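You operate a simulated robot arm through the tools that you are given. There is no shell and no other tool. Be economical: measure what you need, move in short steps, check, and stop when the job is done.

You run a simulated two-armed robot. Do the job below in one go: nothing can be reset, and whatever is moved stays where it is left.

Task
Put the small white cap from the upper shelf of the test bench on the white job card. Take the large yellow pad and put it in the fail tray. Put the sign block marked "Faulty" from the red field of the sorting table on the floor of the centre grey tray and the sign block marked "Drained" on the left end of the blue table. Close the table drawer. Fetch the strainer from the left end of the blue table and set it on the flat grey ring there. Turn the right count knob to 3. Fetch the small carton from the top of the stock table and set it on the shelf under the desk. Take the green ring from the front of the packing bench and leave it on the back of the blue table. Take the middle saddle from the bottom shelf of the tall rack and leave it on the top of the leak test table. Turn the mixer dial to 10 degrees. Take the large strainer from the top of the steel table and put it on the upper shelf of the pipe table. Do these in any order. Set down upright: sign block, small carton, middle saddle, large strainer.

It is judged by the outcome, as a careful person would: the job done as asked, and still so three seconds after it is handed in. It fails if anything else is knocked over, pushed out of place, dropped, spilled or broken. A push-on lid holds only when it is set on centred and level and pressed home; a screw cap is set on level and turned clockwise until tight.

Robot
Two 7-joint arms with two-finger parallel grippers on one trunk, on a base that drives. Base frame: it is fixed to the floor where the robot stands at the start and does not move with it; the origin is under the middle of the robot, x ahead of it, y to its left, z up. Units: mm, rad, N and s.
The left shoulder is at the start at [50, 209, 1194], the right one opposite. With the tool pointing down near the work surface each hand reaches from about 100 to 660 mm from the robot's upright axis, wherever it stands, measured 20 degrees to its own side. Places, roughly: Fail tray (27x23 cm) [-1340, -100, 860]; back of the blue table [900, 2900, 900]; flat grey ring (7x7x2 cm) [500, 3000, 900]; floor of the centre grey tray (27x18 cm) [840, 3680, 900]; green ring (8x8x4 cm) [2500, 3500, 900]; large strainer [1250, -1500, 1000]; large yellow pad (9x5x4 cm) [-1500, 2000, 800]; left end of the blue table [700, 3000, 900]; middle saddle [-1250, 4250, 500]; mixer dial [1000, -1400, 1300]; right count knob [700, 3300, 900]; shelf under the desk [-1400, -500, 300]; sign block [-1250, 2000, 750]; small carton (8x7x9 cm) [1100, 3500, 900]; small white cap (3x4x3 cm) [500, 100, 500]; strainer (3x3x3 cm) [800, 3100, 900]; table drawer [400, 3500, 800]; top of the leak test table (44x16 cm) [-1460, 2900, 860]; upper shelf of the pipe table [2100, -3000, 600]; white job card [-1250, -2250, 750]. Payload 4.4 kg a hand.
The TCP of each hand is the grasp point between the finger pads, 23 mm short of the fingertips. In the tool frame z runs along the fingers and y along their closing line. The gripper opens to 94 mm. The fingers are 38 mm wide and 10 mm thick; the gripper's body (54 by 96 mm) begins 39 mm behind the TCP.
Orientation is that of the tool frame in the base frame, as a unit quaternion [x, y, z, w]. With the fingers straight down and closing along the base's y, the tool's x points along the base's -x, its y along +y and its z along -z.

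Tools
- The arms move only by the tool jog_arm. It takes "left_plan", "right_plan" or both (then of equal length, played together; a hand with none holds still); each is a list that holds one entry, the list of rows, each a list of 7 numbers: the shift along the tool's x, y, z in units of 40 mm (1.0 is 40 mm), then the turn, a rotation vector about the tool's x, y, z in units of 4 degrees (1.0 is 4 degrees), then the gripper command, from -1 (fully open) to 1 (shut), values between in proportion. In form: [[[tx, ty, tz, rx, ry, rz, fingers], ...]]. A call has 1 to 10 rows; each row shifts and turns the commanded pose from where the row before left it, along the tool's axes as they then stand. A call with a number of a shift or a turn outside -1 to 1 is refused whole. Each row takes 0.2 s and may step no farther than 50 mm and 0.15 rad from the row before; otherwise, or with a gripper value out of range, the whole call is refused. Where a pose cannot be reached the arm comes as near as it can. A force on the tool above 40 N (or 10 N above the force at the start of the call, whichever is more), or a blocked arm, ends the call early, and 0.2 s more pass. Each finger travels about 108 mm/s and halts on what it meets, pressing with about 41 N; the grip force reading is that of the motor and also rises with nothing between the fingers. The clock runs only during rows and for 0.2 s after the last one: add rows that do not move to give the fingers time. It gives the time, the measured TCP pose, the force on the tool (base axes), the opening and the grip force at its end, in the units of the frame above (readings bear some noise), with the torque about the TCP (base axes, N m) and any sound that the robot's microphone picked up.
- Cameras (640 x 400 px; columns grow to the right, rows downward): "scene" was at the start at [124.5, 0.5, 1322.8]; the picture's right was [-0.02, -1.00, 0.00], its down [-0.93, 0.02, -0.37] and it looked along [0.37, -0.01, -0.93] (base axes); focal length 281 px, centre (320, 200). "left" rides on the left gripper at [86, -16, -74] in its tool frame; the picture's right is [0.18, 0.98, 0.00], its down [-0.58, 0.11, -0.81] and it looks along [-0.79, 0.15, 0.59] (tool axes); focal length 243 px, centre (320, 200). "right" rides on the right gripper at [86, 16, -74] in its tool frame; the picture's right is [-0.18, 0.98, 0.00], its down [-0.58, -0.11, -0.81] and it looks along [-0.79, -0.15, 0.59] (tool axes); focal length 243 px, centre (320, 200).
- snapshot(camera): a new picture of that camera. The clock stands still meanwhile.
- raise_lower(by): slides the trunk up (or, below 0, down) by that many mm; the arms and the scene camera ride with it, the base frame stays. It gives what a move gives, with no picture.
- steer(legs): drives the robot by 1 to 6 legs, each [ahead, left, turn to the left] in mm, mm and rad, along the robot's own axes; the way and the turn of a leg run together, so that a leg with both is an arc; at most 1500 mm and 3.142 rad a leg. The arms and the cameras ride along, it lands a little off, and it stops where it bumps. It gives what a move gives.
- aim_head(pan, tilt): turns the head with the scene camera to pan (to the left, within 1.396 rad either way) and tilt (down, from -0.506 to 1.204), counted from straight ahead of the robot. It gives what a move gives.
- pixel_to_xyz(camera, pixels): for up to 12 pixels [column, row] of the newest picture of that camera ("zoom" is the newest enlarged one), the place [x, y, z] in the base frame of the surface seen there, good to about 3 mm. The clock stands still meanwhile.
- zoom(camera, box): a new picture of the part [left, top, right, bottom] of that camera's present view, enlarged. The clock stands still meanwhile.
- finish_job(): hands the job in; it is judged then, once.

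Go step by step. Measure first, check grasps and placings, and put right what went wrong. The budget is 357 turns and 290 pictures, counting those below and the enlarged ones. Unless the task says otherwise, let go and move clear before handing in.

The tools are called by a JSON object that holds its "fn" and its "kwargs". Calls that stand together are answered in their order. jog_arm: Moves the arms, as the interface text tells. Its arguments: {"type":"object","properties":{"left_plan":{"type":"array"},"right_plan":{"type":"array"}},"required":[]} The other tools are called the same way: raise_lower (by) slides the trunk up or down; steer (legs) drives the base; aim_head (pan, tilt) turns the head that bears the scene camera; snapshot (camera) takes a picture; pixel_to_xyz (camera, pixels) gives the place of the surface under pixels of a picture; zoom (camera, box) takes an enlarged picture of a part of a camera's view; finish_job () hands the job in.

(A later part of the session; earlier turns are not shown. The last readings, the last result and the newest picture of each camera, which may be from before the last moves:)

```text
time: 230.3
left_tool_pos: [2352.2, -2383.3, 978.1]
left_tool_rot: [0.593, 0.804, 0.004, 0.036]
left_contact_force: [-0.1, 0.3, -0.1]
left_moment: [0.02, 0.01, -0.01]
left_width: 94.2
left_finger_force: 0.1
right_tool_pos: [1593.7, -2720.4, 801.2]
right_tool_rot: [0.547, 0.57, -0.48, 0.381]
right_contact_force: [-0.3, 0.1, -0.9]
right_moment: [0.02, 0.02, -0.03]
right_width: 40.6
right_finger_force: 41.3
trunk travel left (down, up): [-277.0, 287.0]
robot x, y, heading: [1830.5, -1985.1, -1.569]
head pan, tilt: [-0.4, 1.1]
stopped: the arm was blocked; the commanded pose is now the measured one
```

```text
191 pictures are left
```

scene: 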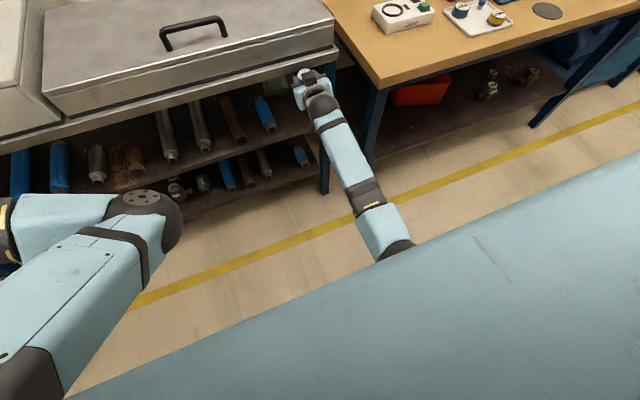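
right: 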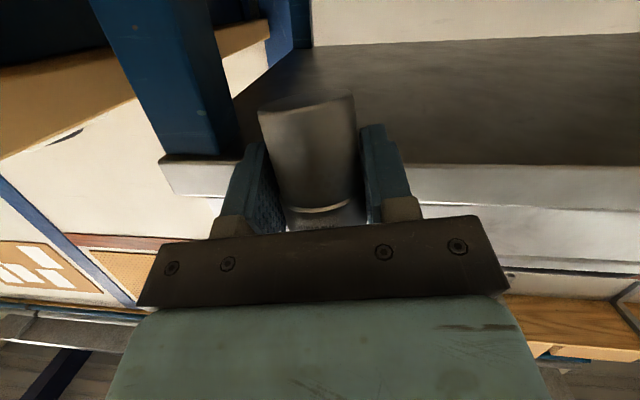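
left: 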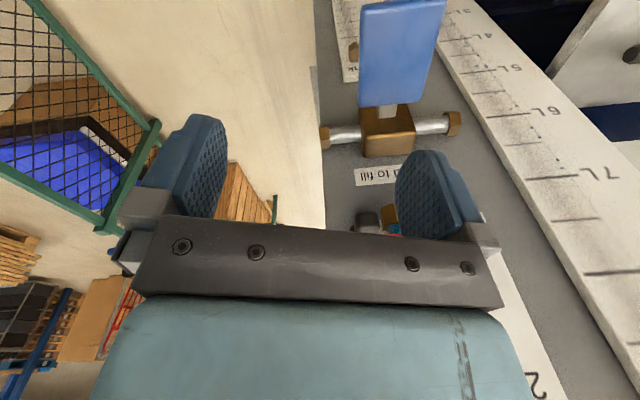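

Both times the trunk stopped at about the same height; perhaps the left elbow (at (150,215)) meets the base deck. I measure it.

{"fn": "pixel_to_xyz", "kwargs": {"camera": "scene", "pixels": [[150, 210], [165, 235], [60, 300], [390, 245], [370, 225], [330, 110], [30, 220]]}}

```text
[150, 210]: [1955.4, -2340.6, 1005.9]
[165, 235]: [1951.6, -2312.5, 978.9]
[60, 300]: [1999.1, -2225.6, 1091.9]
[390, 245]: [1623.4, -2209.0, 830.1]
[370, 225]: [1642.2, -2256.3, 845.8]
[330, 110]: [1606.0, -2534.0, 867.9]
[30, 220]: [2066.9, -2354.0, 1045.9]
```

The base body itself is what the elbows meet when the hand is low in front. The remedy is to reach to the right side of the robot, with the elbow out beyond the base. I raise the trunk and swing the hand to point about 40° right first.

{"fn": "raise_lower", "kwargs": {"by": 220}}

{"fn": "steer", "kwargs": {"legs": [[-200, 0, 0]]}}

{"fn": "jog_arm", "kwargs": {"right_plan": [[[0.1, -0.8, -0.55, 0.99, 0.13, 0.25, 0.5], [0.1, -0.8, -0.5, 0.99, 0.13, 0.25, 0.5], [0.1, -0.9, -0.45, 0.99, 0.13, 0.25, 0.5], [0.1, -0.9, -0.4, 0.99, 0.13, 0.25, 0.5], [0.1, -0.9, -0.35, 0.99, 0.13, 0.25, 0.5], [0.1, -0.9, -0.3, 0.99, 0.13, 0.25, 0.5], [0.1, -0.9, -0.25, 0.99, 0.13, 0.25, 0.5], [0.1, -0.9, -0.2, 0.99, 0.13, 0.25, 0.5], [0, -0.9, -0.1, 0.99, 0.13, 0.25, 0.5], [0, -0.9, 0, 0.99, 0.13, 0.25, 0.5]]]}}

{"fn": "snapshot", "kwargs": {"camera": "scene"}}

```text
time: 232.7
left_tool_pos: [2352.0, -2383.6, 1186.5]
left_tool_rot: [0.593, 0.805, 0.004, 0.035]
left_contact_force: [-0.4, 0.5, 0.5]
left_moment: [0.02, 0.02, -0.02]
left_width: 94.3
left_finger_force: 0.0
right_tool_pos: [1593.7, -2719.8, 1010.9]
right_tool_rot: [0.548, 0.569, -0.481, 0.381]
right_contact_force: [-0.7, 1.0, -2.1]
right_moment: [-0.04, 0.02, 0.0]
right_width: 40.6
right_finger_force: 40.9
trunk travel left (down, up): [-497.0, 67.0]
robot x, y, heading: [1832.9, -1990.3, -1.57]
head pan, tilt: [-0.4, 1.1]
```

```text
time: 234.3
left_tool_pos: [2353.5, -2221.3, 1187.2]
left_tool_rot: [0.601, 0.799, 0.003, 0.036]
left_contact_force: [0.5, -0.3, -0.1]
left_moment: [0.0, -0.01, -0.01]
left_width: 93.9
left_finger_force: 0.1
right_tool_pos: [1589.5, -2542.6, 1010.1]
right_tool_rot: [0.552, 0.564, -0.484, 0.377]
right_contact_force: [-0.3, 0.0, -0.8]
right_moment: [0.03, -0.03, 0.03]
right_width: 40.8
right_finger_force: 40.5
trunk travel left (down, up): [-497.0, 67.0]
robot x, y, heading: [1840.7, -1811.9, -1.585]
head pan, tilt: [-0.4, 1.1]
stopped in leg 1: the robot was blocked; the commanded pose is now the measured one
```

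```text
time: 235.5
left_tool_pos: [2352.1, -2219.8, 1187.6]
left_tool_rot: [0.6, 0.799, 0.004, 0.037]
left_contact_force: [1.2, 0.1, 0.3]
left_moment: [0.0, -0.01, 0.02]
left_width: 94.0
left_finger_force: 0.0
right_tool_pos: [1404.4, -2471.9, 1133.4]
right_tool_rot: [-0.587, -0.435, 0.609, -0.309]
right_contact_force: [0.3, -0.1, -1.4]
right_moment: [0.05, -0.02, -0.03]
right_width: 40.7
right_finger_force: 40.8
trunk travel left (down, up): [-497.0, 67.0]
robot x, y, heading: [1838.2, -1811.7, -1.591]
head pan, tilt: [-0.4, 1.1]
stopped in row 5 (right hand): the arm was blocked; the commanded pose is now the measured one
```

```text
190 pictures are left
```

scene: 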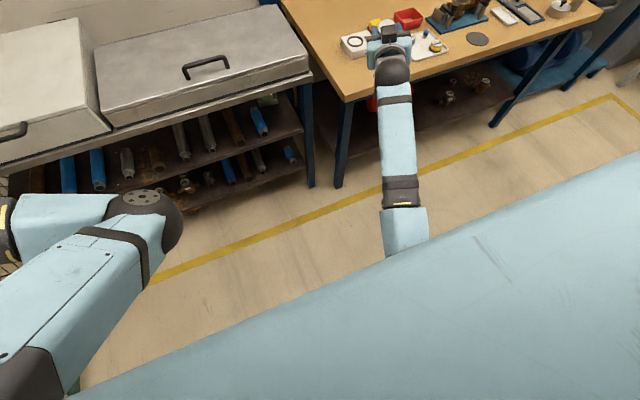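

Yawing the hand right hits a wrist limit. Better plan: put the strainer back on the lid, then regrip it with the "rolled" hand posture (elbow out) from the robot's side. First I undo the yaw.

{"fn": "jog_arm", "kwargs": {"right_plan": [[[0, 0.9, 0.35, -0.99, -0.13, -0.25, 0.5], [0, 0.9, 0.4, -0.99, -0.13, -0.25, 0.5], [0, 0.9, 0.4, -0.99, -0.13, -0.25, 0.5], [0, 0.8, 0.4, -0.99, -0.13, -0.25, 0.5], [0, 0.8, 0.4, -0.99, -0.13, -0.25, 0.5], [0, 0, 0, 0, 0, 0, 0.5]]]}}

```text
time: 236.9
left_tool_pos: [2352.0, -2219.4, 1188.4]
left_tool_rot: [0.599, 0.8, 0.004, 0.037]
left_contact_force: [0.0, -0.9, 0.6]
left_moment: [0.03, -0.01, 0.0]
left_width: 94.0
left_finger_force: 0.1
right_tool_pos: [1541.0, -2597.0, 1095.2]
right_tool_rot: [-0.493, -0.551, 0.551, -0.387]
right_contact_force: [-0.8, -0.9, -1.2]
right_moment: [-0.01, 0.02, -0.03]
right_width: 40.6
right_finger_force: 41.1
trunk travel left (down, up): [-497.0, 67.0]
robot x, y, heading: [1836.5, -1812.6, -1.586]
head pan, tilt: [-0.4, 1.1]
```

I correct the orientation (22° composite turn) and drive so the strainer comes above the lid again.

{"fn": "jog_arm", "kwargs": {"right_plan": [[[0, 0, 0, -0.55, 0.99, 0.83, 0.5], [0, 0, 0, -0.55, 0.99, 0.83, 0.5], [0, 0, 0, -0.55, 0.99, 0.83, 0.5], [0, 0, 0, -0.55, 0.99, 0.83, 0.5], [0, 0, 0, 0, 0, 0, 0.5]]]}}

{"fn": "steer", "kwargs": {"legs": [[195, 109, 0.016]]}}

{"fn": "snapshot", "kwargs": {"camera": "right"}}

```text
time: 238.1
left_tool_pos: [2351.4, -2219.0, 1187.1]
left_tool_rot: [0.599, 0.8, 0.004, 0.036]
left_contact_force: [0.3, -1.1, -0.5]
left_moment: [-0.01, -0.04, 0.03]
left_width: 94.0
left_finger_force: 0.0
right_tool_pos: [1539.6, -2597.9, 1093.9]
right_tool_rot: [0.593, 0.579, -0.386, 0.404]
right_contact_force: [0.1, 0.0, -1.4]
right_moment: [0.02, 0.01, -0.03]
right_width: 40.8
right_finger_force: 41.5
trunk travel left (down, up): [-497.0, 67.0]
robot x, y, heading: [1840.5, -1815.8, -1.585]
head pan, tilt: [-0.4, 1.1]
```

```text
time: 239.8
left_tool_pos: [2463.9, -2406.3, 1187.6]
left_tool_rot: [0.595, 0.803, 0.004, 0.036]
left_contact_force: [-0.5, 0.6, 0.6]
left_moment: [0.01, 0.05, 0.02]
left_width: 94.2
left_finger_force: 0.0
right_tool_pos: [1659.1, -2796.0, 1094.0]
right_tool_rot: [0.588, 0.583, -0.384, 0.408]
right_contact_force: [-0.4, 0.4, -0.5]
right_moment: [0.0, -0.02, 0.05]
right_width: 40.9
right_finger_force: 40.5
trunk travel left (down, up): [-497.0, 67.0]
robot x, y, heading: [1946.6, -2007.9, -1.575]
head pan, tilt: [-0.4, 1.1]
```

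```text
189 pictures are left
```

right: 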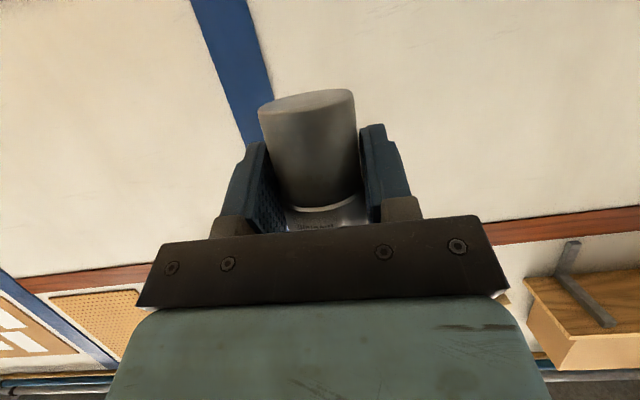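

Orientation restored exactly. I lower it onto the lid with the trunk.

{"fn": "raise_lower", "kwargs": {"by": -129}}

{"fn": "jog_arm", "kwargs": {"right_plan": [[[0.09, 0, 0.04, 0, 0, 0, 0.5], [0.05, 0, 0.02, 0, 0, 0, 0.5], [0, 0, 0, 0, 0, 0, 0.5]]]}}

{"fn": "snapshot", "kwargs": {"camera": "right"}}

```text
time: 241.4
left_tool_pos: [2465.3, -2405.8, 1058.3]
left_tool_rot: [0.595, 0.803, 0.004, 0.037]
left_contact_force: [-0.6, 0.7, 0.2]
left_moment: [0.02, 0.03, 0.03]
left_width: 94.0
left_finger_force: 0.1
right_tool_pos: [1658.2, -2795.5, 965.4]
right_tool_rot: [0.589, 0.583, -0.384, 0.408]
right_contact_force: [-0.3, -0.9, -1.5]
right_moment: [-0.01, -0.02, 0.02]
right_width: 40.5
right_finger_force: 41.0
trunk travel left (down, up): [-368.0, 196.0]
robot x, y, heading: [1944.4, -2005.9, -1.57]
head pan, tilt: [-0.4, 1.1]
```

```text
time: 242.2
left_tool_pos: [2465.5, -2407.4, 1058.6]
left_tool_rot: [0.594, 0.803, 0.004, 0.037]
left_contact_force: [-0.7, 0.1, 0.6]
left_moment: [0.02, -0.05, -0.03]
left_width: 94.1
left_finger_force: 0.0
right_tool_pos: [1658.3, -2796.0, 959.3]
right_tool_rot: [0.589, 0.583, -0.384, 0.408]
right_contact_force: [-0.2, -1.4, 2.6]
right_moment: [-0.04, 0.08, 0.02]
right_width: 40.5
right_finger_force: 40.8
trunk travel left (down, up): [-368.0, 196.0]
robot x, y, heading: [1949.1, -2004.7, -1.573]
head pan, tilt: [-0.4, 1.1]
```

```text
188 pictures are left
```

right: 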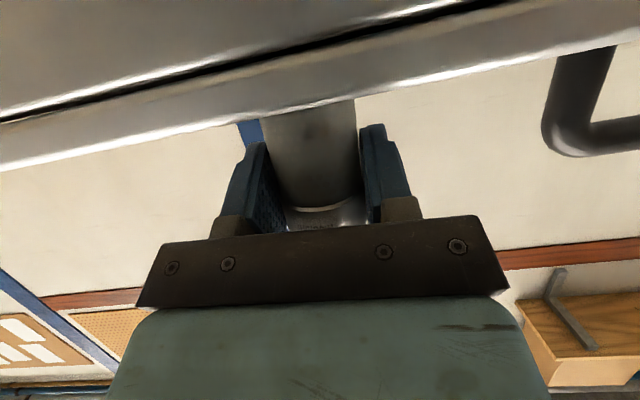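

Before releasing, a cheap test: with the arm this far extended the elbow may clear the base. I lift 20 mm, back off 130 mm, and lower the trunk.

{"fn": "jog_arm", "kwargs": {"right_plan": [[[-0.46, 0, -0.19, 0, 0, 0, 0.5], [0, 0, 0, 0, 0, 0, 0.5]]]}}

{"fn": "steer", "kwargs": {"legs": [[-130, 0, 0]]}}

{"fn": "raise_lower", "kwargs": {"by": -350}}

{"fn": "aim_head", "kwargs": {"pan": -0.6, "tilt": 1.1}}

{"fn": "snapshot", "kwargs": {"camera": "scene"}}

```text
time: 242.8
left_tool_pos: [2465.4, -2406.6, 1058.3]
left_tool_rot: [0.594, 0.804, 0.004, 0.037]
left_contact_force: [0.5, 0.0, 0.6]
left_moment: [0.0, 0.0, 0.0]
left_width: 93.7
left_finger_force: 0.0
right_tool_pos: [1656.4, -2796.5, 977.2]
right_tool_rot: [0.589, 0.583, -0.383, 0.408]
right_contact_force: [-0.1, -0.3, -1.8]
right_moment: [0.05, -0.03, 0.01]
right_width: 40.6
right_finger_force: 41.1
trunk travel left (down, up): [-368.0, 196.0]
robot x, y, heading: [1941.7, -2004.6, -1.572]
head pan, tilt: [-0.4, 1.1]
```

```text
time: 244.1
left_tool_pos: [2466.0, -2277.4, 1059.2]
left_tool_rot: [0.595, 0.803, 0.003, 0.036]
left_contact_force: [-0.2, 0.9, 0.5]
left_moment: [0.0, 0.04, 0.01]
left_width: 93.8
left_finger_force: 0.1
right_tool_pos: [1656.3, -2665.6, 979.3]
right_tool_rot: [0.589, 0.583, -0.384, 0.408]
right_contact_force: [0.3, -0.3, -0.7]
right_moment: [0.03, 0.04, 0.02]
right_width: 40.9
right_finger_force: 41.3
trunk travel left (down, up): [-368.0, 196.0]
robot x, y, heading: [1945.2, -1877.1, -1.577]
head pan, tilt: [-0.4, 1.1]
```

```text
time: 247.5
left_tool_pos: [2464.8, -2277.3, 709.4]
left_tool_rot: [0.594, 0.804, 0.004, 0.037]
left_contact_force: [-1.1, -0.7, -0.8]
left_moment: [0.02, -0.03, 0.01]
left_width: 94.0
left_finger_force: 0.1
right_tool_pos: [1656.9, -2665.9, 628.4]
right_tool_rot: [0.589, 0.583, -0.383, 0.408]
right_contact_force: [0.4, 0.5, -1.0]
right_moment: [-0.03, 0.01, 0.02]
right_width: 40.7
right_finger_force: 41.2
trunk travel left (down, up): [-18.0, 546.0]
robot x, y, heading: [1948.2, -1877.4, -1.576]
head pan, tilt: [-0.4, 1.1]
```

```text
time: 248.2
left_tool_pos: [2465.7, -2277.0, 707.9]
left_tool_rot: [0.594, 0.803, 0.005, 0.037]
left_contact_force: [0.5, 0.3, 0.8]
left_moment: [0.03, 0.01, 0.01]
left_width: 94.0
left_finger_force: 0.1
right_tool_pos: [1656.3, -2666.3, 627.2]
right_tool_rot: [0.589, 0.583, -0.383, 0.407]
right_contact_force: [0.1, -0.1, -1.0]
right_moment: [-0.01, -0.02, -0.01]
right_width: 40.5
right_finger_force: 41.4
trunk travel left (down, up): [-18.0, 546.0]
robot x, y, heading: [1945.9, -1879.1, -1.575]
head pan, tilt: [-0.6, 1.1]
```

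```text
187 pictures are left
```

scene: 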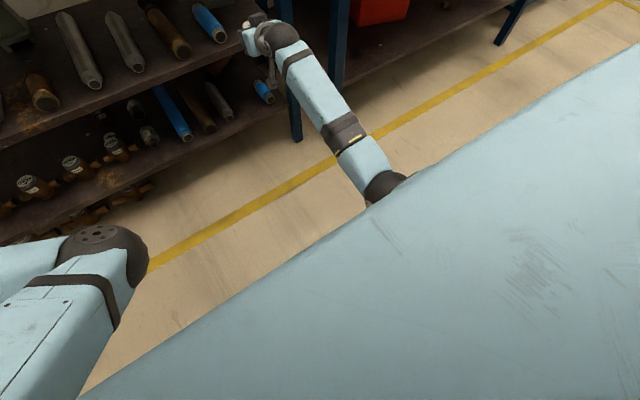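

The trunk went all the way down this time; strainer bottom is at z≈590, above the shelf (550). I drive forward 146 mm (and 20 mm right), then look.

{"fn": "steer", "kwargs": {"legs": [[146, -20, 0]]}}

{"fn": "snapshot", "kwargs": {"camera": "right"}}

{"fn": "snapshot", "kwargs": {"camera": "scene"}}

```text
time: 249.6
left_tool_pos: [2446.6, -2423.8, 708.9]
left_tool_rot: [0.593, 0.804, 0.004, 0.036]
left_contact_force: [-0.4, -0.1, 0.1]
left_moment: [-0.01, 0.03, -0.02]
left_width: 94.0
left_finger_force: 0.1
right_tool_pos: [1640.2, -2814.5, 627.8]
right_tool_rot: [0.588, 0.584, -0.382, 0.408]
right_contact_force: [-0.2, -0.3, -0.8]
right_moment: [-0.01, -0.03, 0.01]
right_width: 40.7
right_finger_force: 41.2
trunk travel left (down, up): [-18.0, 546.0]
robot x, y, heading: [1926.4, -2024.8, -1.575]
head pan, tilt: [-0.6, 1.1]
```

```text
186 pictures are left
```

right: 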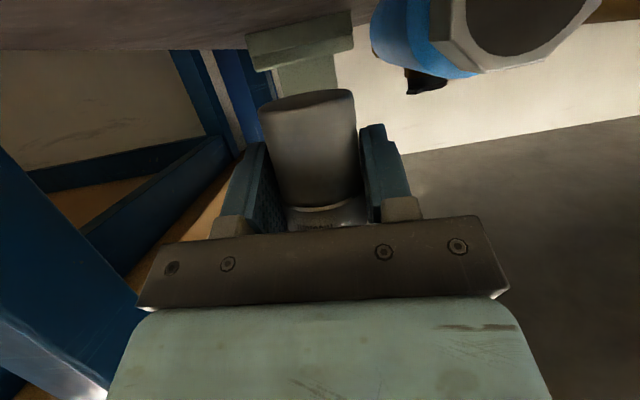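

```text
185 pictures are left
```

scene: 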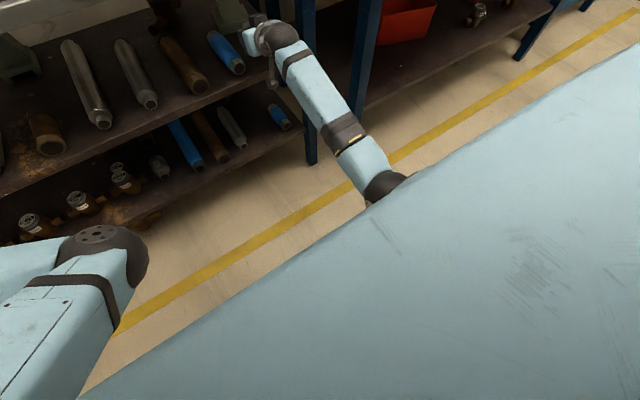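

A greenish block sits further back on the shelf; I measure its distance before lowering.

{"fn": "pixel_to_xyz", "kwargs": {"camera": "right", "pixels": [[300, 45], [345, 20], [310, 68], [200, 20], [440, 35], [390, 45]]}}

{"fn": "jog_arm", "kwargs": {"right_plan": [[[0.4, 0, 0.16, 0, 0, 0, 0.5], [0.3, 0, 0.12, 0, 0, 0, 0.5], [0.1, 0, 0.04, 0, 0, 0, 0.5], [0, 0, 0, 0, 0, 0, 0.5]]]}}

```text
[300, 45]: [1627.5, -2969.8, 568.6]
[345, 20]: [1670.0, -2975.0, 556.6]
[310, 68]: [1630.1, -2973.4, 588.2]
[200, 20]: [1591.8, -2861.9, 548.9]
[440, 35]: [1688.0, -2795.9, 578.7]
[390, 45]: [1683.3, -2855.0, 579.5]
```

```text
time: 250.6
left_tool_pos: [2447.0, -2423.4, 708.4]
left_tool_rot: [0.593, 0.804, 0.005, 0.037]
left_contact_force: [-0.6, -0.4, 1.1]
left_moment: [0.01, 0.05, 0.03]
left_width: 94.0
left_finger_force: 0.1
right_tool_pos: [1640.2, -2815.8, 592.4]
right_tool_rot: [0.588, 0.585, -0.382, 0.408]
right_contact_force: [0.3, 0.3, -1.3]
right_moment: [0.0, 0.04, 0.03]
right_width: 40.3
right_finger_force: 41.1
trunk travel left (down, up): [-18.0, 546.0]
robot x, y, heading: [1924.9, -2022.8, -1.57]
head pan, tilt: [-0.6, 1.1]
```

Lower the last few mm, release slightly (to ~52 mm, pipe nearby), and withdraw straight back.

{"fn": "jog_arm", "kwargs": {"right_plan": [[[0.06, 0, 0.02, 0, 0, 0, 0.5], [0.04, 0, 0.015, 0, 0, 0, 0.5], [0, 0, 0, 0, 0, 0, 0.5], [0, 0, 0, 0, 0, 0, 0.2], [0, 0, 0, 0, 0, 0, -0.1], [0, 0, 0, 0, 0, 0, -0.1], [0, 0, 0, 0, 0, 0, -0.1]]]}}

{"fn": "snapshot", "kwargs": {"camera": "right"}}

```text
time: 252.2
left_tool_pos: [2446.4, -2423.5, 708.9]
left_tool_rot: [0.593, 0.804, 0.003, 0.036]
left_contact_force: [0.5, -0.1, 0.3]
left_moment: [0.04, 0.0, 0.01]
left_width: 94.1
left_finger_force: 0.1
right_tool_pos: [1641.1, -2815.1, 588.9]
right_tool_rot: [0.587, 0.585, -0.382, 0.409]
right_contact_force: [-0.1, -0.3, 0.6]
right_moment: [0.01, -0.01, 0.01]
right_width: 51.6
right_finger_force: 0.1
trunk travel left (down, up): [-18.0, 546.0]
robot x, y, heading: [1930.8, -2027.2, -1.575]
head pan, tilt: [-0.6, 1.1]
```

```text
184 pictures are left
```

right: 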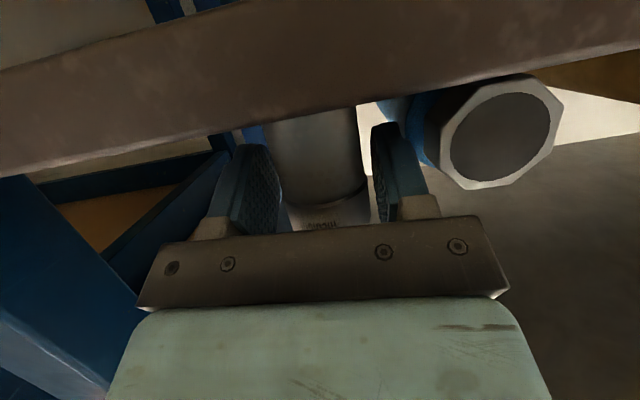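

Released; I drive straight back 180 mm and check.

{"fn": "steer", "kwargs": {"legs": [[-160, 0, 0]]}}

{"fn": "snapshot", "kwargs": {"camera": "right"}}

```text
time: 253.6
left_tool_pos: [2448.1, -2263.0, 708.4]
left_tool_rot: [0.592, 0.805, 0.003, 0.036]
left_contact_force: [0.4, 0.7, 0.6]
left_moment: [0.02, -0.01, 0.02]
left_width: 93.9
left_finger_force: 0.1
right_tool_pos: [1641.8, -2655.6, 588.7]
right_tool_rot: [0.587, 0.585, -0.382, 0.409]
right_contact_force: [0.0, 1.1, -0.1]
right_moment: [0.01, 0.0, 0.01]
right_width: 51.9
right_finger_force: 0.0
trunk travel left (down, up): [-18.0, 546.0]
robot x, y, heading: [1925.9, -1863.8, -1.565]
head pan, tilt: [-0.6, 1.1]
```

```text
183 pictures are left
```

right: 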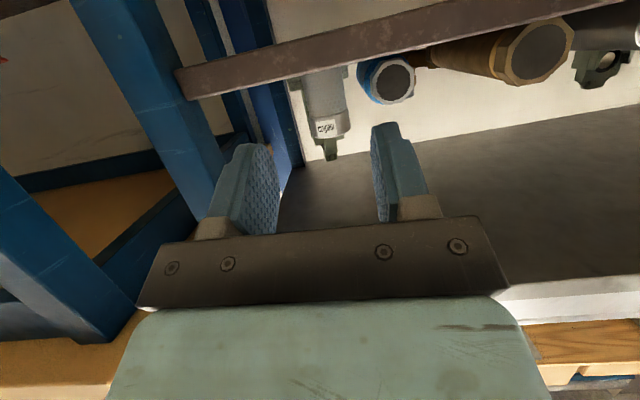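

The strainer stands upright on the shelf. Now I raise the trunk and re-roll the hand to the elbow-out posture that moved freely earlier.

{"fn": "raise_lower", "kwargs": {"by": 420}}

{"fn": "jog_arm", "kwargs": {"right_plan": [[[0, 0, -0.5, 0, -0.5, -1, -1], [0, 0, -0.5, 0, -0.5, -1, -1], [0, 0, -0.5, 0, -0.5, -1, -1], [0, 0, 0, 0, -0.5, -1, -1], [0, 0, 0, 0, -0.5, -1, -1], [0, 0, 0, 0, -0.5, -1, -1], [0, 0, 0, 0, 0, -1, -1], [0, 0, 0, 0, 0, -1, -1], [0, 0, 0, 0, 0, -1, -1], [0, 0, 0, 0, 0, -1, -1]]]}}

{"fn": "jog_arm", "kwargs": {"right_plan": [[[0, 0, 0, 0, 0, -1, -1], [0, 0, 0, 0, 0, -1, -1], [0, 0, 0, 0, 0, -1, -1], [0, 0, 0, 0, 0, -1, -1], [0, 0, 0, 0, 0, -1, -1], [0, 0, 0, 0, 0, -1, -1], [0, 0, 0, 0, 0, -1, -1], [0, 0, 0, 0, 0, -1, -1], [0, 0, 0, 0, 0, -1, -1], [0, 0, 0, 0, 0, -1, -1]]]}}

```text
refused: 420 is not a number from -400 to 400
```

```text
time: 255.8
left_tool_pos: [2447.0, -2263.1, 708.1]
left_tool_rot: [0.592, 0.805, 0.003, 0.035]
left_contact_force: [-0.3, 0.6, -0.9]
left_moment: [-0.02, 0.0, -0.01]
left_width: 94.0
left_finger_force: 0.1
right_tool_pos: [1639.3, -2600.1, 610.6]
right_tool_rot: [0.315, 0.7, -0.566, 0.302]
right_contact_force: [0.1, 0.1, -0.4]
right_moment: [0.0, 0.01, -0.03]
right_width: 94.1
right_finger_force: 0.1
trunk travel left (down, up): [-18.0, 546.0]
robot x, y, heading: [1927.2, -1864.1, -1.57]
head pan, tilt: [-0.6, 1.1]
```

```text
time: 258.0
left_tool_pos: [2448.2, -2263.8, 708.4]
left_tool_rot: [0.593, 0.805, 0.004, 0.037]
left_contact_force: [0.5, -0.1, -0.8]
left_moment: [-0.03, -0.03, 0.04]
left_width: 93.7
left_finger_force: 0.1
right_tool_pos: [1641.6, -2600.2, 609.2]
right_tool_rot: [0.057, 0.765, -0.635, 0.09]
right_contact_force: [0.0, 0.1, 0.2]
right_moment: [-0.03, -0.01, 0.02]
right_width: 94.1
right_finger_force: 0.1
trunk travel left (down, up): [-18.0, 546.0]
robot x, y, heading: [1927.5, -1866.7, -1.567]
head pan, tilt: [-0.6, 1.1]
```

Roll done. Now I raise the trunk and turn the hand downward about tool x.

{"fn": "raise_lower", "kwargs": {"by": 390}}

{"fn": "jog_arm", "kwargs": {"right_plan": [[[0, 0, -0.3, -1, 0, 0, -1], [0, 0, -0.3, -1, 0, 0, -1], [0, 0, -0.3, -1, 0, 0, -1], [0, 0, -0.3, -1, 0, 0, -1], [0, 0, -0.3, -1, 0, 0, -1], [0, 0, -0.3, -1, 0, 0, -1], [0, 0, 0, -1, 0, 0, -1], [0, 0, 0, -1, 0, 0, -1], [0, 0, 0, -1, 0, 0, -1], [0, 0, 0, -1, 0, 0, -1]]]}}

{"fn": "jog_arm", "kwargs": {"right_plan": [[[0, 0, -0.5, -1, 0, 0, -1], [0, 0.3, -0.5, -1, 0, 0, -1], [0, 0.3, -0.5, -1, 0, 0, -1], [0, 0.3, -0.5, -1, 0, 0, -1], [0, 0.3, -0.5, -1, 0, 0, -1], [0, 0.3, -0.5, -1, 0, 0, -1], [0, 0.3, 0, -1, 0, 0, -1], [0, 0.3, 0, -1, 0, 0, -1], [0, 0.3, 0, -1, 0, 0, -1], [0, 0.3, 0, -1, 0, 0, -1]]]}}

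{"fn": "aim_head", "kwargs": {"pan": 0, "tilt": 0.9}}

{"fn": "snapshot", "kwargs": {"camera": "scene"}}

```text
time: 261.8
left_tool_pos: [2447.6, -2263.6, 1097.9]
left_tool_rot: [0.592, 0.805, 0.004, 0.037]
left_contact_force: [-0.1, 0.3, -0.3]
left_moment: [0.05, 0.02, -0.03]
left_width: 94.0
left_finger_force: 0.1
right_tool_pos: [1640.1, -2599.6, 998.7]
right_tool_rot: [0.058, 0.765, -0.634, 0.092]
right_contact_force: [0.1, -0.9, -0.2]
right_moment: [0.0, 0.02, -0.02]
right_width: 93.8
right_finger_force: 0.1
trunk travel left (down, up): [-408.0, 156.0]
robot x, y, heading: [1926.5, -1865.3, -1.564]
head pan, tilt: [-0.6, 1.1]
```

```text
time: 263.9
left_tool_pos: [2446.5, -2263.0, 1098.3]
left_tool_rot: [0.593, 0.805, 0.004, 0.037]
left_contact_force: [0.7, 0.1, -1.0]
left_moment: [-0.01, 0.0, 0.0]
left_width: 93.9
left_finger_force: 0.1
right_tool_pos: [1633.9, -2534.0, 1023.6]
right_tool_rot: [0.023, 0.936, -0.334, 0.106]
right_contact_force: [0.6, -0.5, -0.5]
right_moment: [-0.02, -0.04, -0.01]
right_width: 94.1
right_finger_force: 0.0
trunk travel left (down, up): [-408.0, 156.0]
robot x, y, heading: [1927.0, -1869.6, -1.573]
head pan, tilt: [-0.6, 1.1]
```

```text
time: 266.1
left_tool_pos: [2447.3, -2262.5, 1098.1]
left_tool_rot: [0.593, 0.804, 0.003, 0.037]
left_contact_force: [-0.1, -0.3, 0.2]
left_moment: [-0.05, 0.03, 0.04]
left_width: 94.0
left_finger_force: 0.1
right_tool_pos: [1615.1, -2375.0, 1090.2]
right_tool_rot: [-0.015, 0.994, 0.006, 0.107]
right_contact_force: [0.5, -1.1, -0.2]
right_moment: [-0.01, -0.03, -0.03]
right_width: 94.2
right_finger_force: 0.1
trunk travel left (down, up): [-408.0, 156.0]
robot x, y, heading: [1927.3, -1865.1, -1.567]
head pan, tilt: [-0.6, 1.1]
```

```text
time: 267.1
left_tool_pos: [2447.4, -2263.1, 1098.8]
left_tool_rot: [0.593, 0.805, 0.004, 0.036]
left_contact_force: [-0.6, -0.4, -0.2]
left_moment: [0.0, -0.02, 0.01]
left_width: 94.0
left_finger_force: 0.0
right_tool_pos: [1615.0, -2374.5, 1091.0]
right_tool_rot: [-0.014, 0.994, 0.005, 0.107]
right_contact_force: [-0.4, 0.2, -0.2]
right_moment: [-0.01, 0.05, 0.01]
right_width: 94.0
right_finger_force: 0.0
trunk travel left (down, up): [-408.0, 156.0]
robot x, y, heading: [1926.1, -1865.1, -1.566]
head pan, tilt: [0.0, 0.901]
```

```text
182 pictures are left
```

scene: 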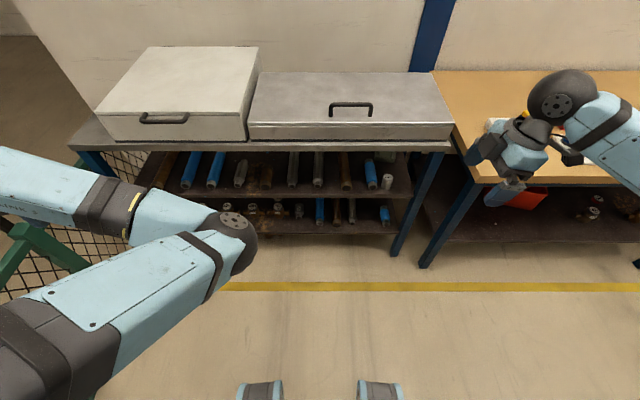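

Right arm is in the elbow-out posture; the strainer is seen standing at (386,182). Now to the north side: I move off and turn to face +y to look at the passage.

{"fn": "steer", "kwargs": {"legs": [[280, 280, 0], [0, 0, 3.1]]}}

{"fn": "aim_head", "kwargs": {"pan": 0.0, "tilt": 0.35}}

{"fn": "snapshot", "kwargs": {"camera": "scene"}}

```text
time: 277.5
left_tool_pos: [1694.9, -1741.4, 1097.5]
left_tool_rot: [0.8, -0.599, -0.037, 0.004]
left_contact_force: [0.1, -0.3, 0.0]
left_moment: [0.0, 0.0, 0.02]
left_width: 94.3
left_finger_force: 0.1
right_tool_pos: [2527.9, -1643.5, 1089.6]
right_tool_rot: [0.994, 0.006, -0.107, 0.004]
right_contact_force: [0.8, 0.0, -0.3]
right_moment: [-0.02, 0.0, -0.01]
right_width: 94.1
right_finger_force: 0.1
trunk travel left (down, up): [-408.0, 156.0]
robot x, y, heading: [2209.2, -2145.2, 1.558]
head pan, tilt: [0.0, 0.901]
```

```text
time: 278.5
left_tool_pos: [1694.9, -1740.7, 1098.8]
left_tool_rot: [0.8, -0.599, -0.037, 0.004]
left_contact_force: [-0.3, 0.1, 0.8]
left_moment: [0.01, 0.0, -0.02]
left_width: 94.1
left_finger_force: 0.1
right_tool_pos: [2529.3, -1643.9, 1090.5]
right_tool_rot: [0.994, 0.005, -0.107, 0.005]
right_contact_force: [-0.5, -0.3, -0.5]
right_moment: [0.01, 0.0, 0.01]
right_width: 94.1
right_finger_force: 0.0
trunk travel left (down, up): [-408.0, 156.0]
robot x, y, heading: [2209.1, -2144.4, 1.556]
head pan, tilt: [0.0, 0.351]
```

```text
181 pictures are left
```

scene: 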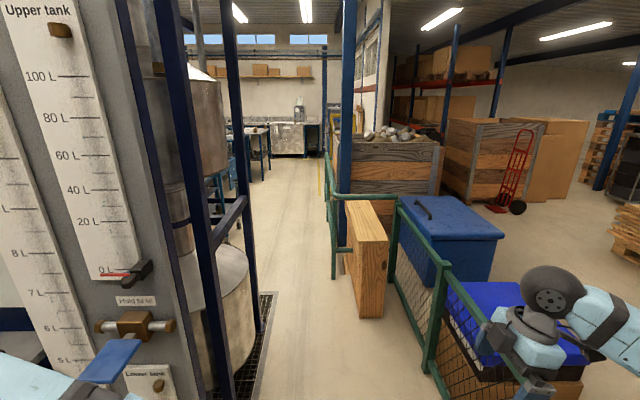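

A corridor leads north between the tank frame and the fence. I measure its width.

{"fn": "pixel_to_xyz", "kwargs": {"camera": "scene", "pixels": [[255, 340], [270, 290], [350, 312], [333, 275], [345, 205], [425, 360], [240, 200], [300, 160], [260, 200], [325, 165]]}}

```text
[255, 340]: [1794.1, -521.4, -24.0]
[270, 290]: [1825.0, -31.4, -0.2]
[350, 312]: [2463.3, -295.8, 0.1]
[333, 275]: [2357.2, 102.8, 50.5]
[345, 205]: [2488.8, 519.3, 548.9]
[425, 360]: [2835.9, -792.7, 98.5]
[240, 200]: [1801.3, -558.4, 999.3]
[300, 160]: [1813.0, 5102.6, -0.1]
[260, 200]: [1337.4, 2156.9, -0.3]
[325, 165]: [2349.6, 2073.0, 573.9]
```

That passage is too narrow for my arms. I take the known way: west along y≈−2150, then north along x≈−480.

{"fn": "steer", "kwargs": {"legs": [[0, 0, 1.585], [1400, 0, 0], [1280, 0, 0], [0, 0, -1.57], [1400, 0, 0]]}}

{"fn": "snapshot", "kwargs": {"camera": "scene"}}

```text
time: 305.9
left_tool_pos: [-969.3, -368.1, 1098.9]
left_tool_rot: [0.795, -0.606, -0.037, 0.003]
left_contact_force: [-0.1, -0.4, 0.4]
left_moment: [0.01, -0.02, -0.01]
left_width: 94.2
left_finger_force: 0.1
right_tool_pos: [-132.8, -285.5, 1089.4]
right_tool_rot: [0.994, -0.002, -0.108, 0.004]
right_contact_force: [1.0, 0.5, 0.0]
right_moment: [-0.02, 0.0, 0.03]
right_width: 94.0
right_finger_force: 0.0
trunk travel left (down, up): [-408.0, 156.0]
robot x, y, heading: [-464.6, -782.0, 1.538]
head pan, tilt: [0.0, 0.351]
```

```text
180 pictures are left
```

scene: 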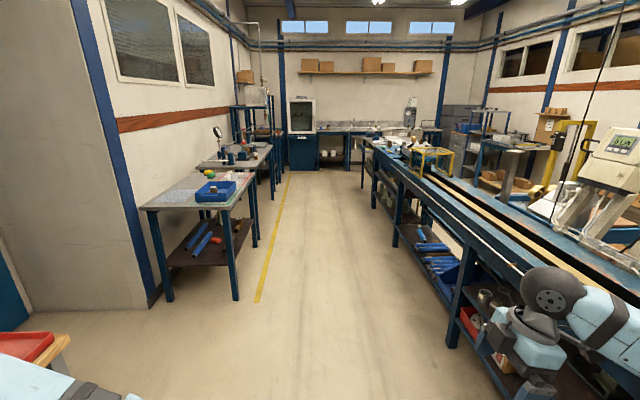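

The sorting table and leak table are on the left. I measure the table edges.

{"fn": "pixel_to_xyz", "kwargs": {"camera": "scene", "pixels": [[232, 205], [257, 172], [150, 210], [240, 160], [210, 190], [270, 150], [375, 165], [425, 165], [238, 125], [320, 165]]}}

{"fn": "zoom", "kwargs": {"camera": "scene", "box": [140, 90, 300, 230]}}

{"fn": "zoom", "kwargs": {"camera": "scene", "box": [330, 90, 560, 200]}}

```text
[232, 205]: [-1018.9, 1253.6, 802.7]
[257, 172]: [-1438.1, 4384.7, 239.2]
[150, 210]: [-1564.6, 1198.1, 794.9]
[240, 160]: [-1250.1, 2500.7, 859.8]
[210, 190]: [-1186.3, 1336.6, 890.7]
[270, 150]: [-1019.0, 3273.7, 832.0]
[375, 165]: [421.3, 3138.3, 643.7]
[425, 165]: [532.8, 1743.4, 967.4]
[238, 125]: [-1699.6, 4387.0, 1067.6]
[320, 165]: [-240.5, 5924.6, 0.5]
```

```text
2.86 times, centred on (220, 160) of scene
```

zoom: 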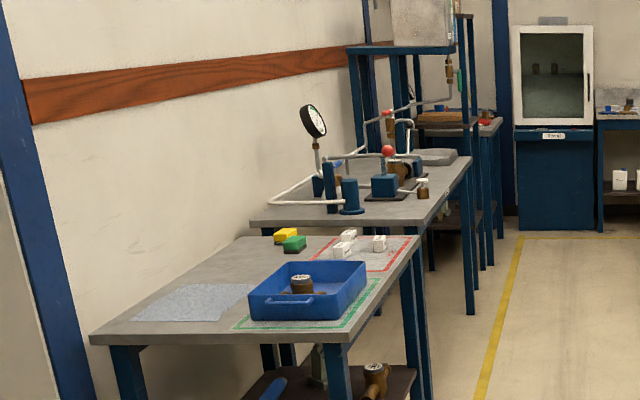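

```text
2.78 times, centred on (445, 145) of scene
```

zoom: 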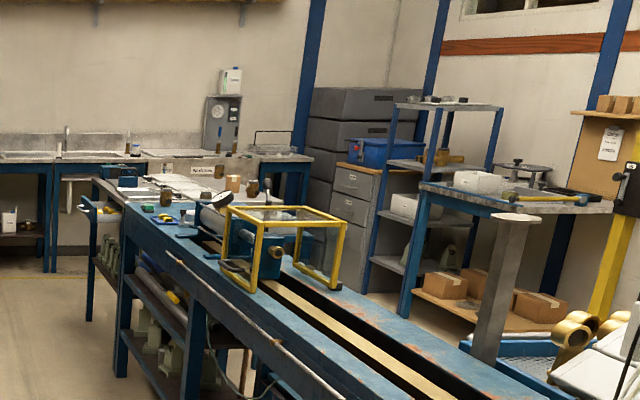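

I drive north to about (-400,1950) and turn to face the sorting table.

{"fn": "steer", "kwargs": {"legs": [[1400, -60, 0.03], [1300, 0, 0], [0, 0, 1.57]]}}

{"fn": "aim_head", "kwargs": {"pan": 0.0, "tilt": 0.7}}

{"fn": "snapshot", "kwargs": {"camera": "scene"}}

```text
time: 322.9
left_tool_pos: [-810.6, 1425.1, 1098.6]
left_tool_rot: [0.989, 0.144, -0.023, 0.028]
left_contact_force: [0.1, -0.7, -0.4]
left_moment: [0.01, 0.02, -0.01]
left_width: 94.2
left_finger_force: 0.0
right_tool_pos: [-911.0, 2258.4, 1089.9]
right_tool_rot: [0.698, 0.708, -0.072, 0.08]
right_contact_force: [0.2, 0.0, -0.3]
right_moment: [-0.01, -0.03, -0.01]
right_width: 93.8
right_finger_force: 0.0
trunk travel left (down, up): [-408.0, 156.0]
robot x, y, heading: [-405.0, 1942.1, 3.131]
head pan, tilt: [0.0, 0.351]
```

```text
time: 323.8
left_tool_pos: [-809.6, 1424.6, 1099.2]
left_tool_rot: [0.989, 0.144, -0.023, 0.027]
left_contact_force: [0.7, -0.1, 0.1]
left_moment: [0.0, 0.0, 0.02]
left_width: 93.9
left_finger_force: 0.0
right_tool_pos: [-910.1, 2258.3, 1091.3]
right_tool_rot: [0.698, 0.708, -0.073, 0.08]
right_contact_force: [0.6, 0.4, 0.1]
right_moment: [0.01, -0.02, 0.05]
right_width: 94.0
right_finger_force: 0.1
trunk travel left (down, up): [-408.0, 156.0]
robot x, y, heading: [-406.5, 1942.3, 3.13]
head pan, tilt: [0.0, 0.7]
```

```text
177 pictures are left
```

scene: 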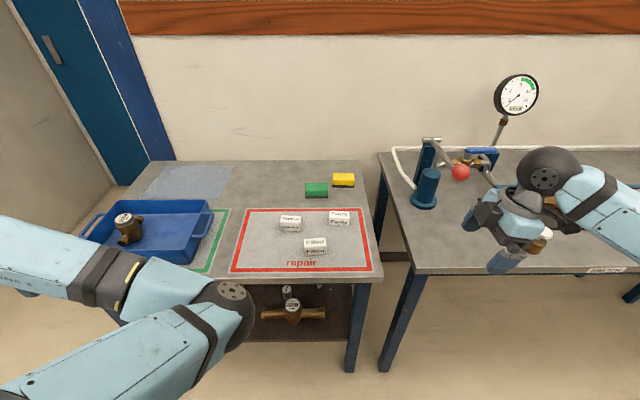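

Three white sign blocks lie in the red "repair" field. I zoom to read them and measure, also the pads.

{"fn": "zoom", "kwargs": {"camera": "scene", "box": [260, 195, 370, 265]}}

{"fn": "pixel_to_xyz", "kwargs": {"camera": "scene", "pixels": [[290, 220], [291, 228], [316, 242], [316, 250], [340, 215], [340, 223], [317, 188], [343, 179], [360, 195], [335, 195]]}}

{"fn": "zoom", "kwargs": {"camera": "scene", "box": [295, 165, 370, 205]}}

```text
5.71 times, centred on (315, 230) of scene
```

zoom: 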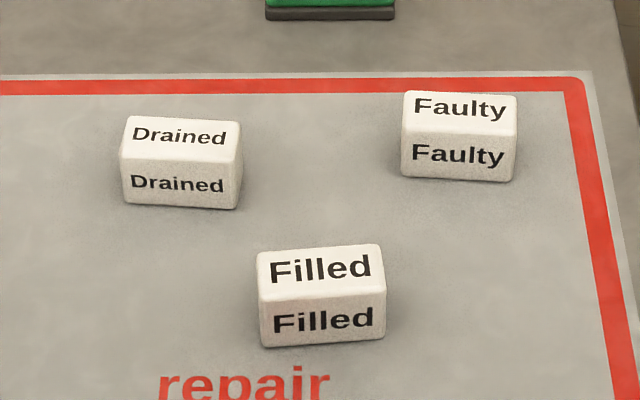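

```text
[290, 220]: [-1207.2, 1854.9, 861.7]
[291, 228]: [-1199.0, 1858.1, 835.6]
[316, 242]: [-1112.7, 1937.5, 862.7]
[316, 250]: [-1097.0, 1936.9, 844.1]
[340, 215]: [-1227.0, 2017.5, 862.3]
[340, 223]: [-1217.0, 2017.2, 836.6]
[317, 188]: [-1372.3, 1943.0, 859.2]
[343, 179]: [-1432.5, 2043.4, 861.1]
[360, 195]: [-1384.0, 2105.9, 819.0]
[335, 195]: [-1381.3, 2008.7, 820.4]
```

```text
8.53 times, centred on (332, 185) of scene
```

zoom: 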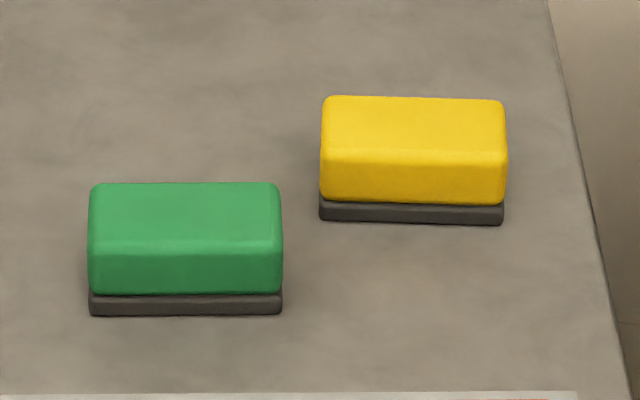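

Signs: Drained at (≈-1222,1857), Faulty at (≈-1238,2017), yellow pad at (-1440,2043), table z=820. Two working hands would help, so I try to free the left arm by the same manoeuvre mirrored: pitch to horizontal, roll, then turn down. I also level the right hand.

{"fn": "jog_arm", "kwargs": {"left_plan": [[[0, 0, -0.6, 0, -1, 0, -1], [0, 0, -0.6, 0, -1, 0, -1], [0, 0, -0.6, 0, -1, 0, -1], [0, 0, -0.6, 0, -1, 0, -1], [0, 0, -0.4, 0, -1, 0, -1], [0, 0, -0.4, 0, -1, 0, -1], [0, 0, 0, 0, -1, 0, -1], [0, 0, 0, 0, -1, 0, -1], [0, 0, 0, 0, -1, 0, -1], [0, 0, 0, 0, -1, 0, -1]]], "right_plan": [[[0, 0, 0, 0, 1, 0, -1], [0, 0, 0, 0, 1, 0, -1], [0, 0, 0, 0, 1, 0, -1], [0, 0, 0, 0, 0.1, 0, -1], [0, 0, 0, 0, 0, 0, -1], [0, 0, 0, 0, 0, 0, -1], [0, 0, 0, 0, 0, 0, -1], [0, 0, 0, 0, 0, 0, -1], [0, 0, 0, 0, 0, 0, -1], [0, 0, 0, 0, 0, 0, -1]]]}}

{"fn": "jog_arm", "kwargs": {"left_plan": [[[0, 0, 0, 0, -1, 0, -1], [0, 0, 0, 0, -1, 0, -1], [0, 0, 0, 0, -1, 0, -1], [0, 0, 0, 0, -1, 0, -1], [0, 0, 0, 0, -1, 0, -1], [0, 0, 0, 0, -1, 0, -1], [0, 0, 0, 0, -1, 0, -1], [0, 0, 0, 0, -1, 0, -1], [0, 0, 0, 0, -1, 0, -1], [0, 0, 0, 0, -1, 0, -1]]]}}

```text
time: 326.0
left_tool_pos: [-791.1, 1434.3, 1222.8]
left_tool_rot: [0.922, 0.125, -0.359, 0.076]
left_contact_force: [0.8, -0.1, -0.3]
left_moment: [-0.04, 0.02, 0.02]
left_width: 94.1
left_finger_force: 0.0
left hand out of reach, approached as far as the arm can: row 10
right_tool_pos: [-912.1, 2258.9, 1090.3]
right_tool_rot: [0.701, 0.713, 0.003, 0.002]
right_contact_force: [-1.3, -0.2, 0.7]
right_moment: [0.0, -0.03, 0.02]
right_width: 94.1
right_finger_force: 0.1
trunk travel left (down, up): [-408.0, 156.0]
robot x, y, heading: [-403.6, 1941.4, 3.128]
head pan, tilt: [0.0, 0.7]
```

```text
time: 328.2
left_tool_pos: [-810.9, 1402.2, 1232.5]
left_tool_rot: [0.733, 0.097, -0.661, 0.126]
left_contact_force: [-0.1, 1.0, -0.6]
left_moment: [-0.03, 0.02, 0.03]
left_width: 93.9
left_finger_force: 0.1
left hand out of reach, approached as far as the arm can: row 1, 2, 3, 4, 5, 7
right_tool_pos: [-910.8, 2258.0, 1089.9]
right_tool_rot: [0.702, 0.712, 0.003, 0.003]
right_contact_force: [-0.6, -0.3, 0.1]
right_moment: [-0.05, -0.01, 0.02]
right_width: 93.8
right_finger_force: 0.0
trunk travel left (down, up): [-408.0, 156.0]
robot x, y, heading: [-405.4, 1942.8, 3.132]
head pan, tilt: [0.0, 0.7]
```

Left hand is horizontal now. I extend it a bit and roll +90°.

{"fn": "jog_arm", "kwargs": {"left_plan": [[[0, 0, 0.8, 0, 0, 1, -1], [0, 0, 0.8, 0, 0, 1, -1], [0, 0, 0.8, 0, 0, 1, -1], [0, 0, 0, 0, 0, 1, -1], [0, 0, 0, 0, 0, 1, -1], [0, 0, 0, 0, 0, 1, -1], [0, 0, 0, 0, 0, 1, -1], [0, 0, 0, 0, 0, 1, -1], [0, 0, 0, 0, 0, 1, -1], [0, 0, 0, 0, 0, 1, -1]]]}}

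{"fn": "jog_arm", "kwargs": {"left_plan": [[[0, 0, 0, 0, 0, 1, -1], [0, 0, 0, 0, 0, 1, -1], [0, 0, 0, 0, 0, 1, -1], [0, 0, 0, 0, 0, 1, -1], [0, 0, 0, 0, 0, 1, -1], [0, 0, 0, 0, 0, 1, -1], [0, 0, 0, 0, 0, 1, -1], [0, 0, 0, 0, 0, 1, -1], [0, 0, 0, 0, 0, 1, -1], [0, 0, 0, 0, 0, 1, -1]]]}}

{"fn": "snapshot", "kwargs": {"camera": "scene"}}

```text
time: 330.4
left_tool_pos: [-909.1, 1383.1, 1210.6]
left_tool_rot: [0.729, -0.168, -0.575, 0.33]
left_contact_force: [0.2, 0.2, -0.1]
left_moment: [0.03, 0.04, -0.01]
left_width: 94.0
left_finger_force: 0.1
right_tool_pos: [-909.6, 2258.2, 1090.3]
right_tool_rot: [0.701, 0.713, 0.003, 0.002]
right_contact_force: [-0.3, -0.6, 0.5]
right_moment: [-0.03, -0.06, -0.03]
right_width: 93.8
right_finger_force: 0.1
trunk travel left (down, up): [-408.0, 156.0]
robot x, y, heading: [-403.9, 1938.3, 3.133]
head pan, tilt: [0.0, 0.7]
```

```text
time: 332.6
left_tool_pos: [-907.4, 1384.5, 1209.7]
left_tool_rot: [0.628, -0.407, -0.427, 0.507]
left_contact_force: [-0.8, 0.4, -0.2]
left_moment: [0.01, 0.0, -0.02]
left_width: 94.0
left_finger_force: 0.0
right_tool_pos: [-910.0, 2258.3, 1090.6]
right_tool_rot: [0.702, 0.712, 0.003, 0.002]
right_contact_force: [-0.5, -0.6, -0.3]
right_moment: [-0.01, -0.04, 0.03]
right_width: 93.8
right_finger_force: 0.1
trunk travel left (down, up): [-408.0, 156.0]
robot x, y, heading: [-406.4, 1940.3, 3.13]
head pan, tilt: [0.0, 0.7]
```

```text
174 pictures are left
```

scene: 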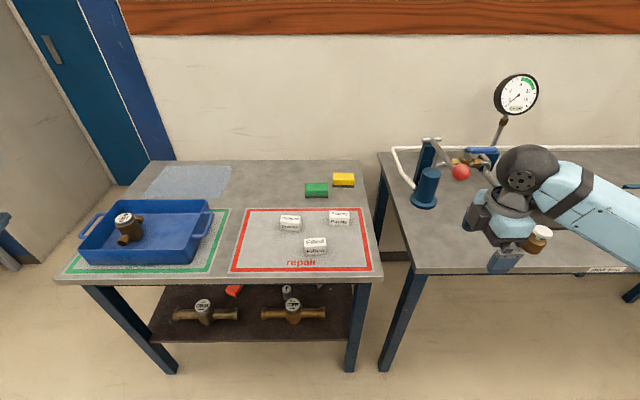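

The left elbow has swung out of view (outward). I now turn the left hand down, correcting its yaw.

{"fn": "jog_arm", "kwargs": {"left_plan": [[[0, 0, 0, 0, -0.85, 0, -1], [0, 0, 0, 0, -0.85, 0, -1], [0, 0, 0, 0, -0.85, 0, -1], [0, 0, 0, 0, -0.85, 0, -1], [0, 0, 0, 0, -0.85, 0, -1], [0, 0, -0.3, 1, 0, 0, -1], [0, 0, -0.3, 1, 0, 0, -1], [0, 0, -0.3, 1, 0, 0, -1], [0, 0, -0.3, 1, 0, 0, -1], [0, 0, -0.3, 1, 0, 0, -1]]]}}

{"fn": "jog_arm", "kwargs": {"left_plan": [[[0, 0, -0.3, 1, 0, 0, -1], [0, 0, -0.3, 1, 0, 0, -1], [0, 0, -0.3, 1, 0, 0, -1], [0, 0, -0.3, 1, 0, 0, -1], [0, 0, 0, 1, 0, 0, -1], [0, 0, 0, 1, 0, 0, -1], [0, 0, 0, 1, 0, 0, -1], [0, 0, 0, 1, 0, 0, -1], [0, 0, 0, 1, 0, 0, -1], [0, 0, 0, 1, 0, 0, -1]]]}}

{"fn": "jog_arm", "kwargs": {"left_plan": [[[0, 0, 0, 1, 0, 0, -1], [0, 0, 0, 1, 0, 0, -1], [0, 0, 0, 1, 0, 0, -1], [0, 0, 0, 1, 0, 0, -1], [0, 0, 0, 0, 0, 0, -1]]]}}

{"fn": "aim_head", "kwargs": {"pan": 0.3, "tilt": 0.8}}

{"fn": "snapshot", "kwargs": {"camera": "scene"}}

```text
time: 334.8
left_tool_pos: [-849.1, 1383.5, 1222.3]
left_tool_rot: [0.627, -0.56, -0.424, 0.338]
left_contact_force: [0.4, 0.1, -0.9]
left_moment: [-0.04, 0.0, 0.01]
left_width: 93.9
left_finger_force: 0.1
right_tool_pos: [-909.9, 2258.5, 1091.3]
right_tool_rot: [0.702, 0.712, 0.003, 0.001]
right_contact_force: [1.1, -0.3, -0.2]
right_moment: [-0.01, 0.03, 0.02]
right_width: 94.1
right_finger_force: 0.1
trunk travel left (down, up): [-408.0, 156.0]
robot x, y, heading: [-404.7, 1940.3, 3.133]
head pan, tilt: [0.0, 0.7]
```

```text
time: 337.0
left_tool_pos: [-806.7, 1380.4, 1247.0]
left_tool_rot: [0.704, -0.671, -0.207, 0.103]
left_contact_force: [0.3, 0.0, -0.8]
left_moment: [-0.02, 0.03, -0.01]
left_width: 93.9
left_finger_force: 0.0
right_tool_pos: [-911.7, 2258.9, 1091.6]
right_tool_rot: [0.702, 0.712, 0.004, 0.002]
right_contact_force: [-0.4, 0.1, -0.1]
right_moment: [-0.03, 0.02, -0.03]
right_width: 93.8
right_finger_force: 0.0
trunk travel left (down, up): [-408.0, 156.0]
robot x, y, heading: [-408.9, 1937.9, 3.131]
head pan, tilt: [0.0, 0.7]
```

```text
time: 338.2
left_tool_pos: [-806.7, 1380.7, 1248.1]
left_tool_rot: [0.711, -0.694, -0.112, 0.004]
left_contact_force: [-0.1, -0.2, -0.3]
left_moment: [0.01, -0.01, 0.02]
left_width: 93.9
left_finger_force: 0.1
right_tool_pos: [-910.5, 2258.1, 1090.2]
right_tool_rot: [0.701, 0.713, 0.003, 0.001]
right_contact_force: [-0.7, -0.5, -0.1]
right_moment: [-0.04, 0.01, 0.01]
right_width: 94.0
right_finger_force: 0.1
trunk travel left (down, up): [-408.0, 156.0]
robot x, y, heading: [-403.8, 1938.6, 3.132]
head pan, tilt: [0.0, 0.7]
```

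```text
time: 339.0
left_tool_pos: [-807.8, 1379.7, 1247.0]
left_tool_rot: [0.711, -0.694, -0.112, 0.004]
left_contact_force: [-0.1, 1.6, 0.1]
left_moment: [0.03, 0.02, 0.02]
left_width: 93.9
left_finger_force: 0.0
right_tool_pos: [-911.1, 2257.8, 1090.9]
right_tool_rot: [0.702, 0.712, 0.003, 0.001]
right_contact_force: [-0.6, 0.4, -0.1]
right_moment: [0.0, 0.03, -0.01]
right_width: 93.7
right_finger_force: 0.1
trunk travel left (down, up): [-408.0, 156.0]
robot x, y, heading: [-401.4, 1940.7, 3.13]
head pan, tilt: [0.3, 0.799]
```

```text
173 pictures are left
```

scene: 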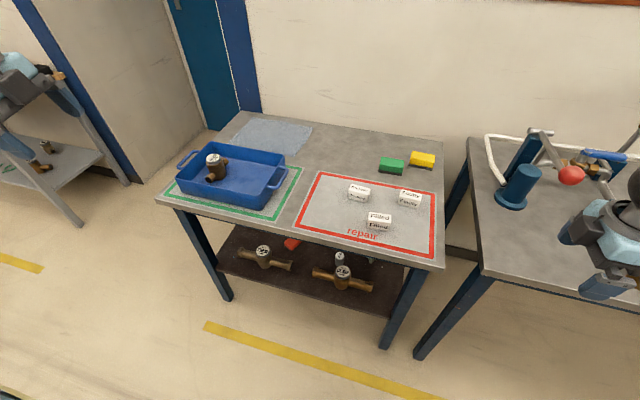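

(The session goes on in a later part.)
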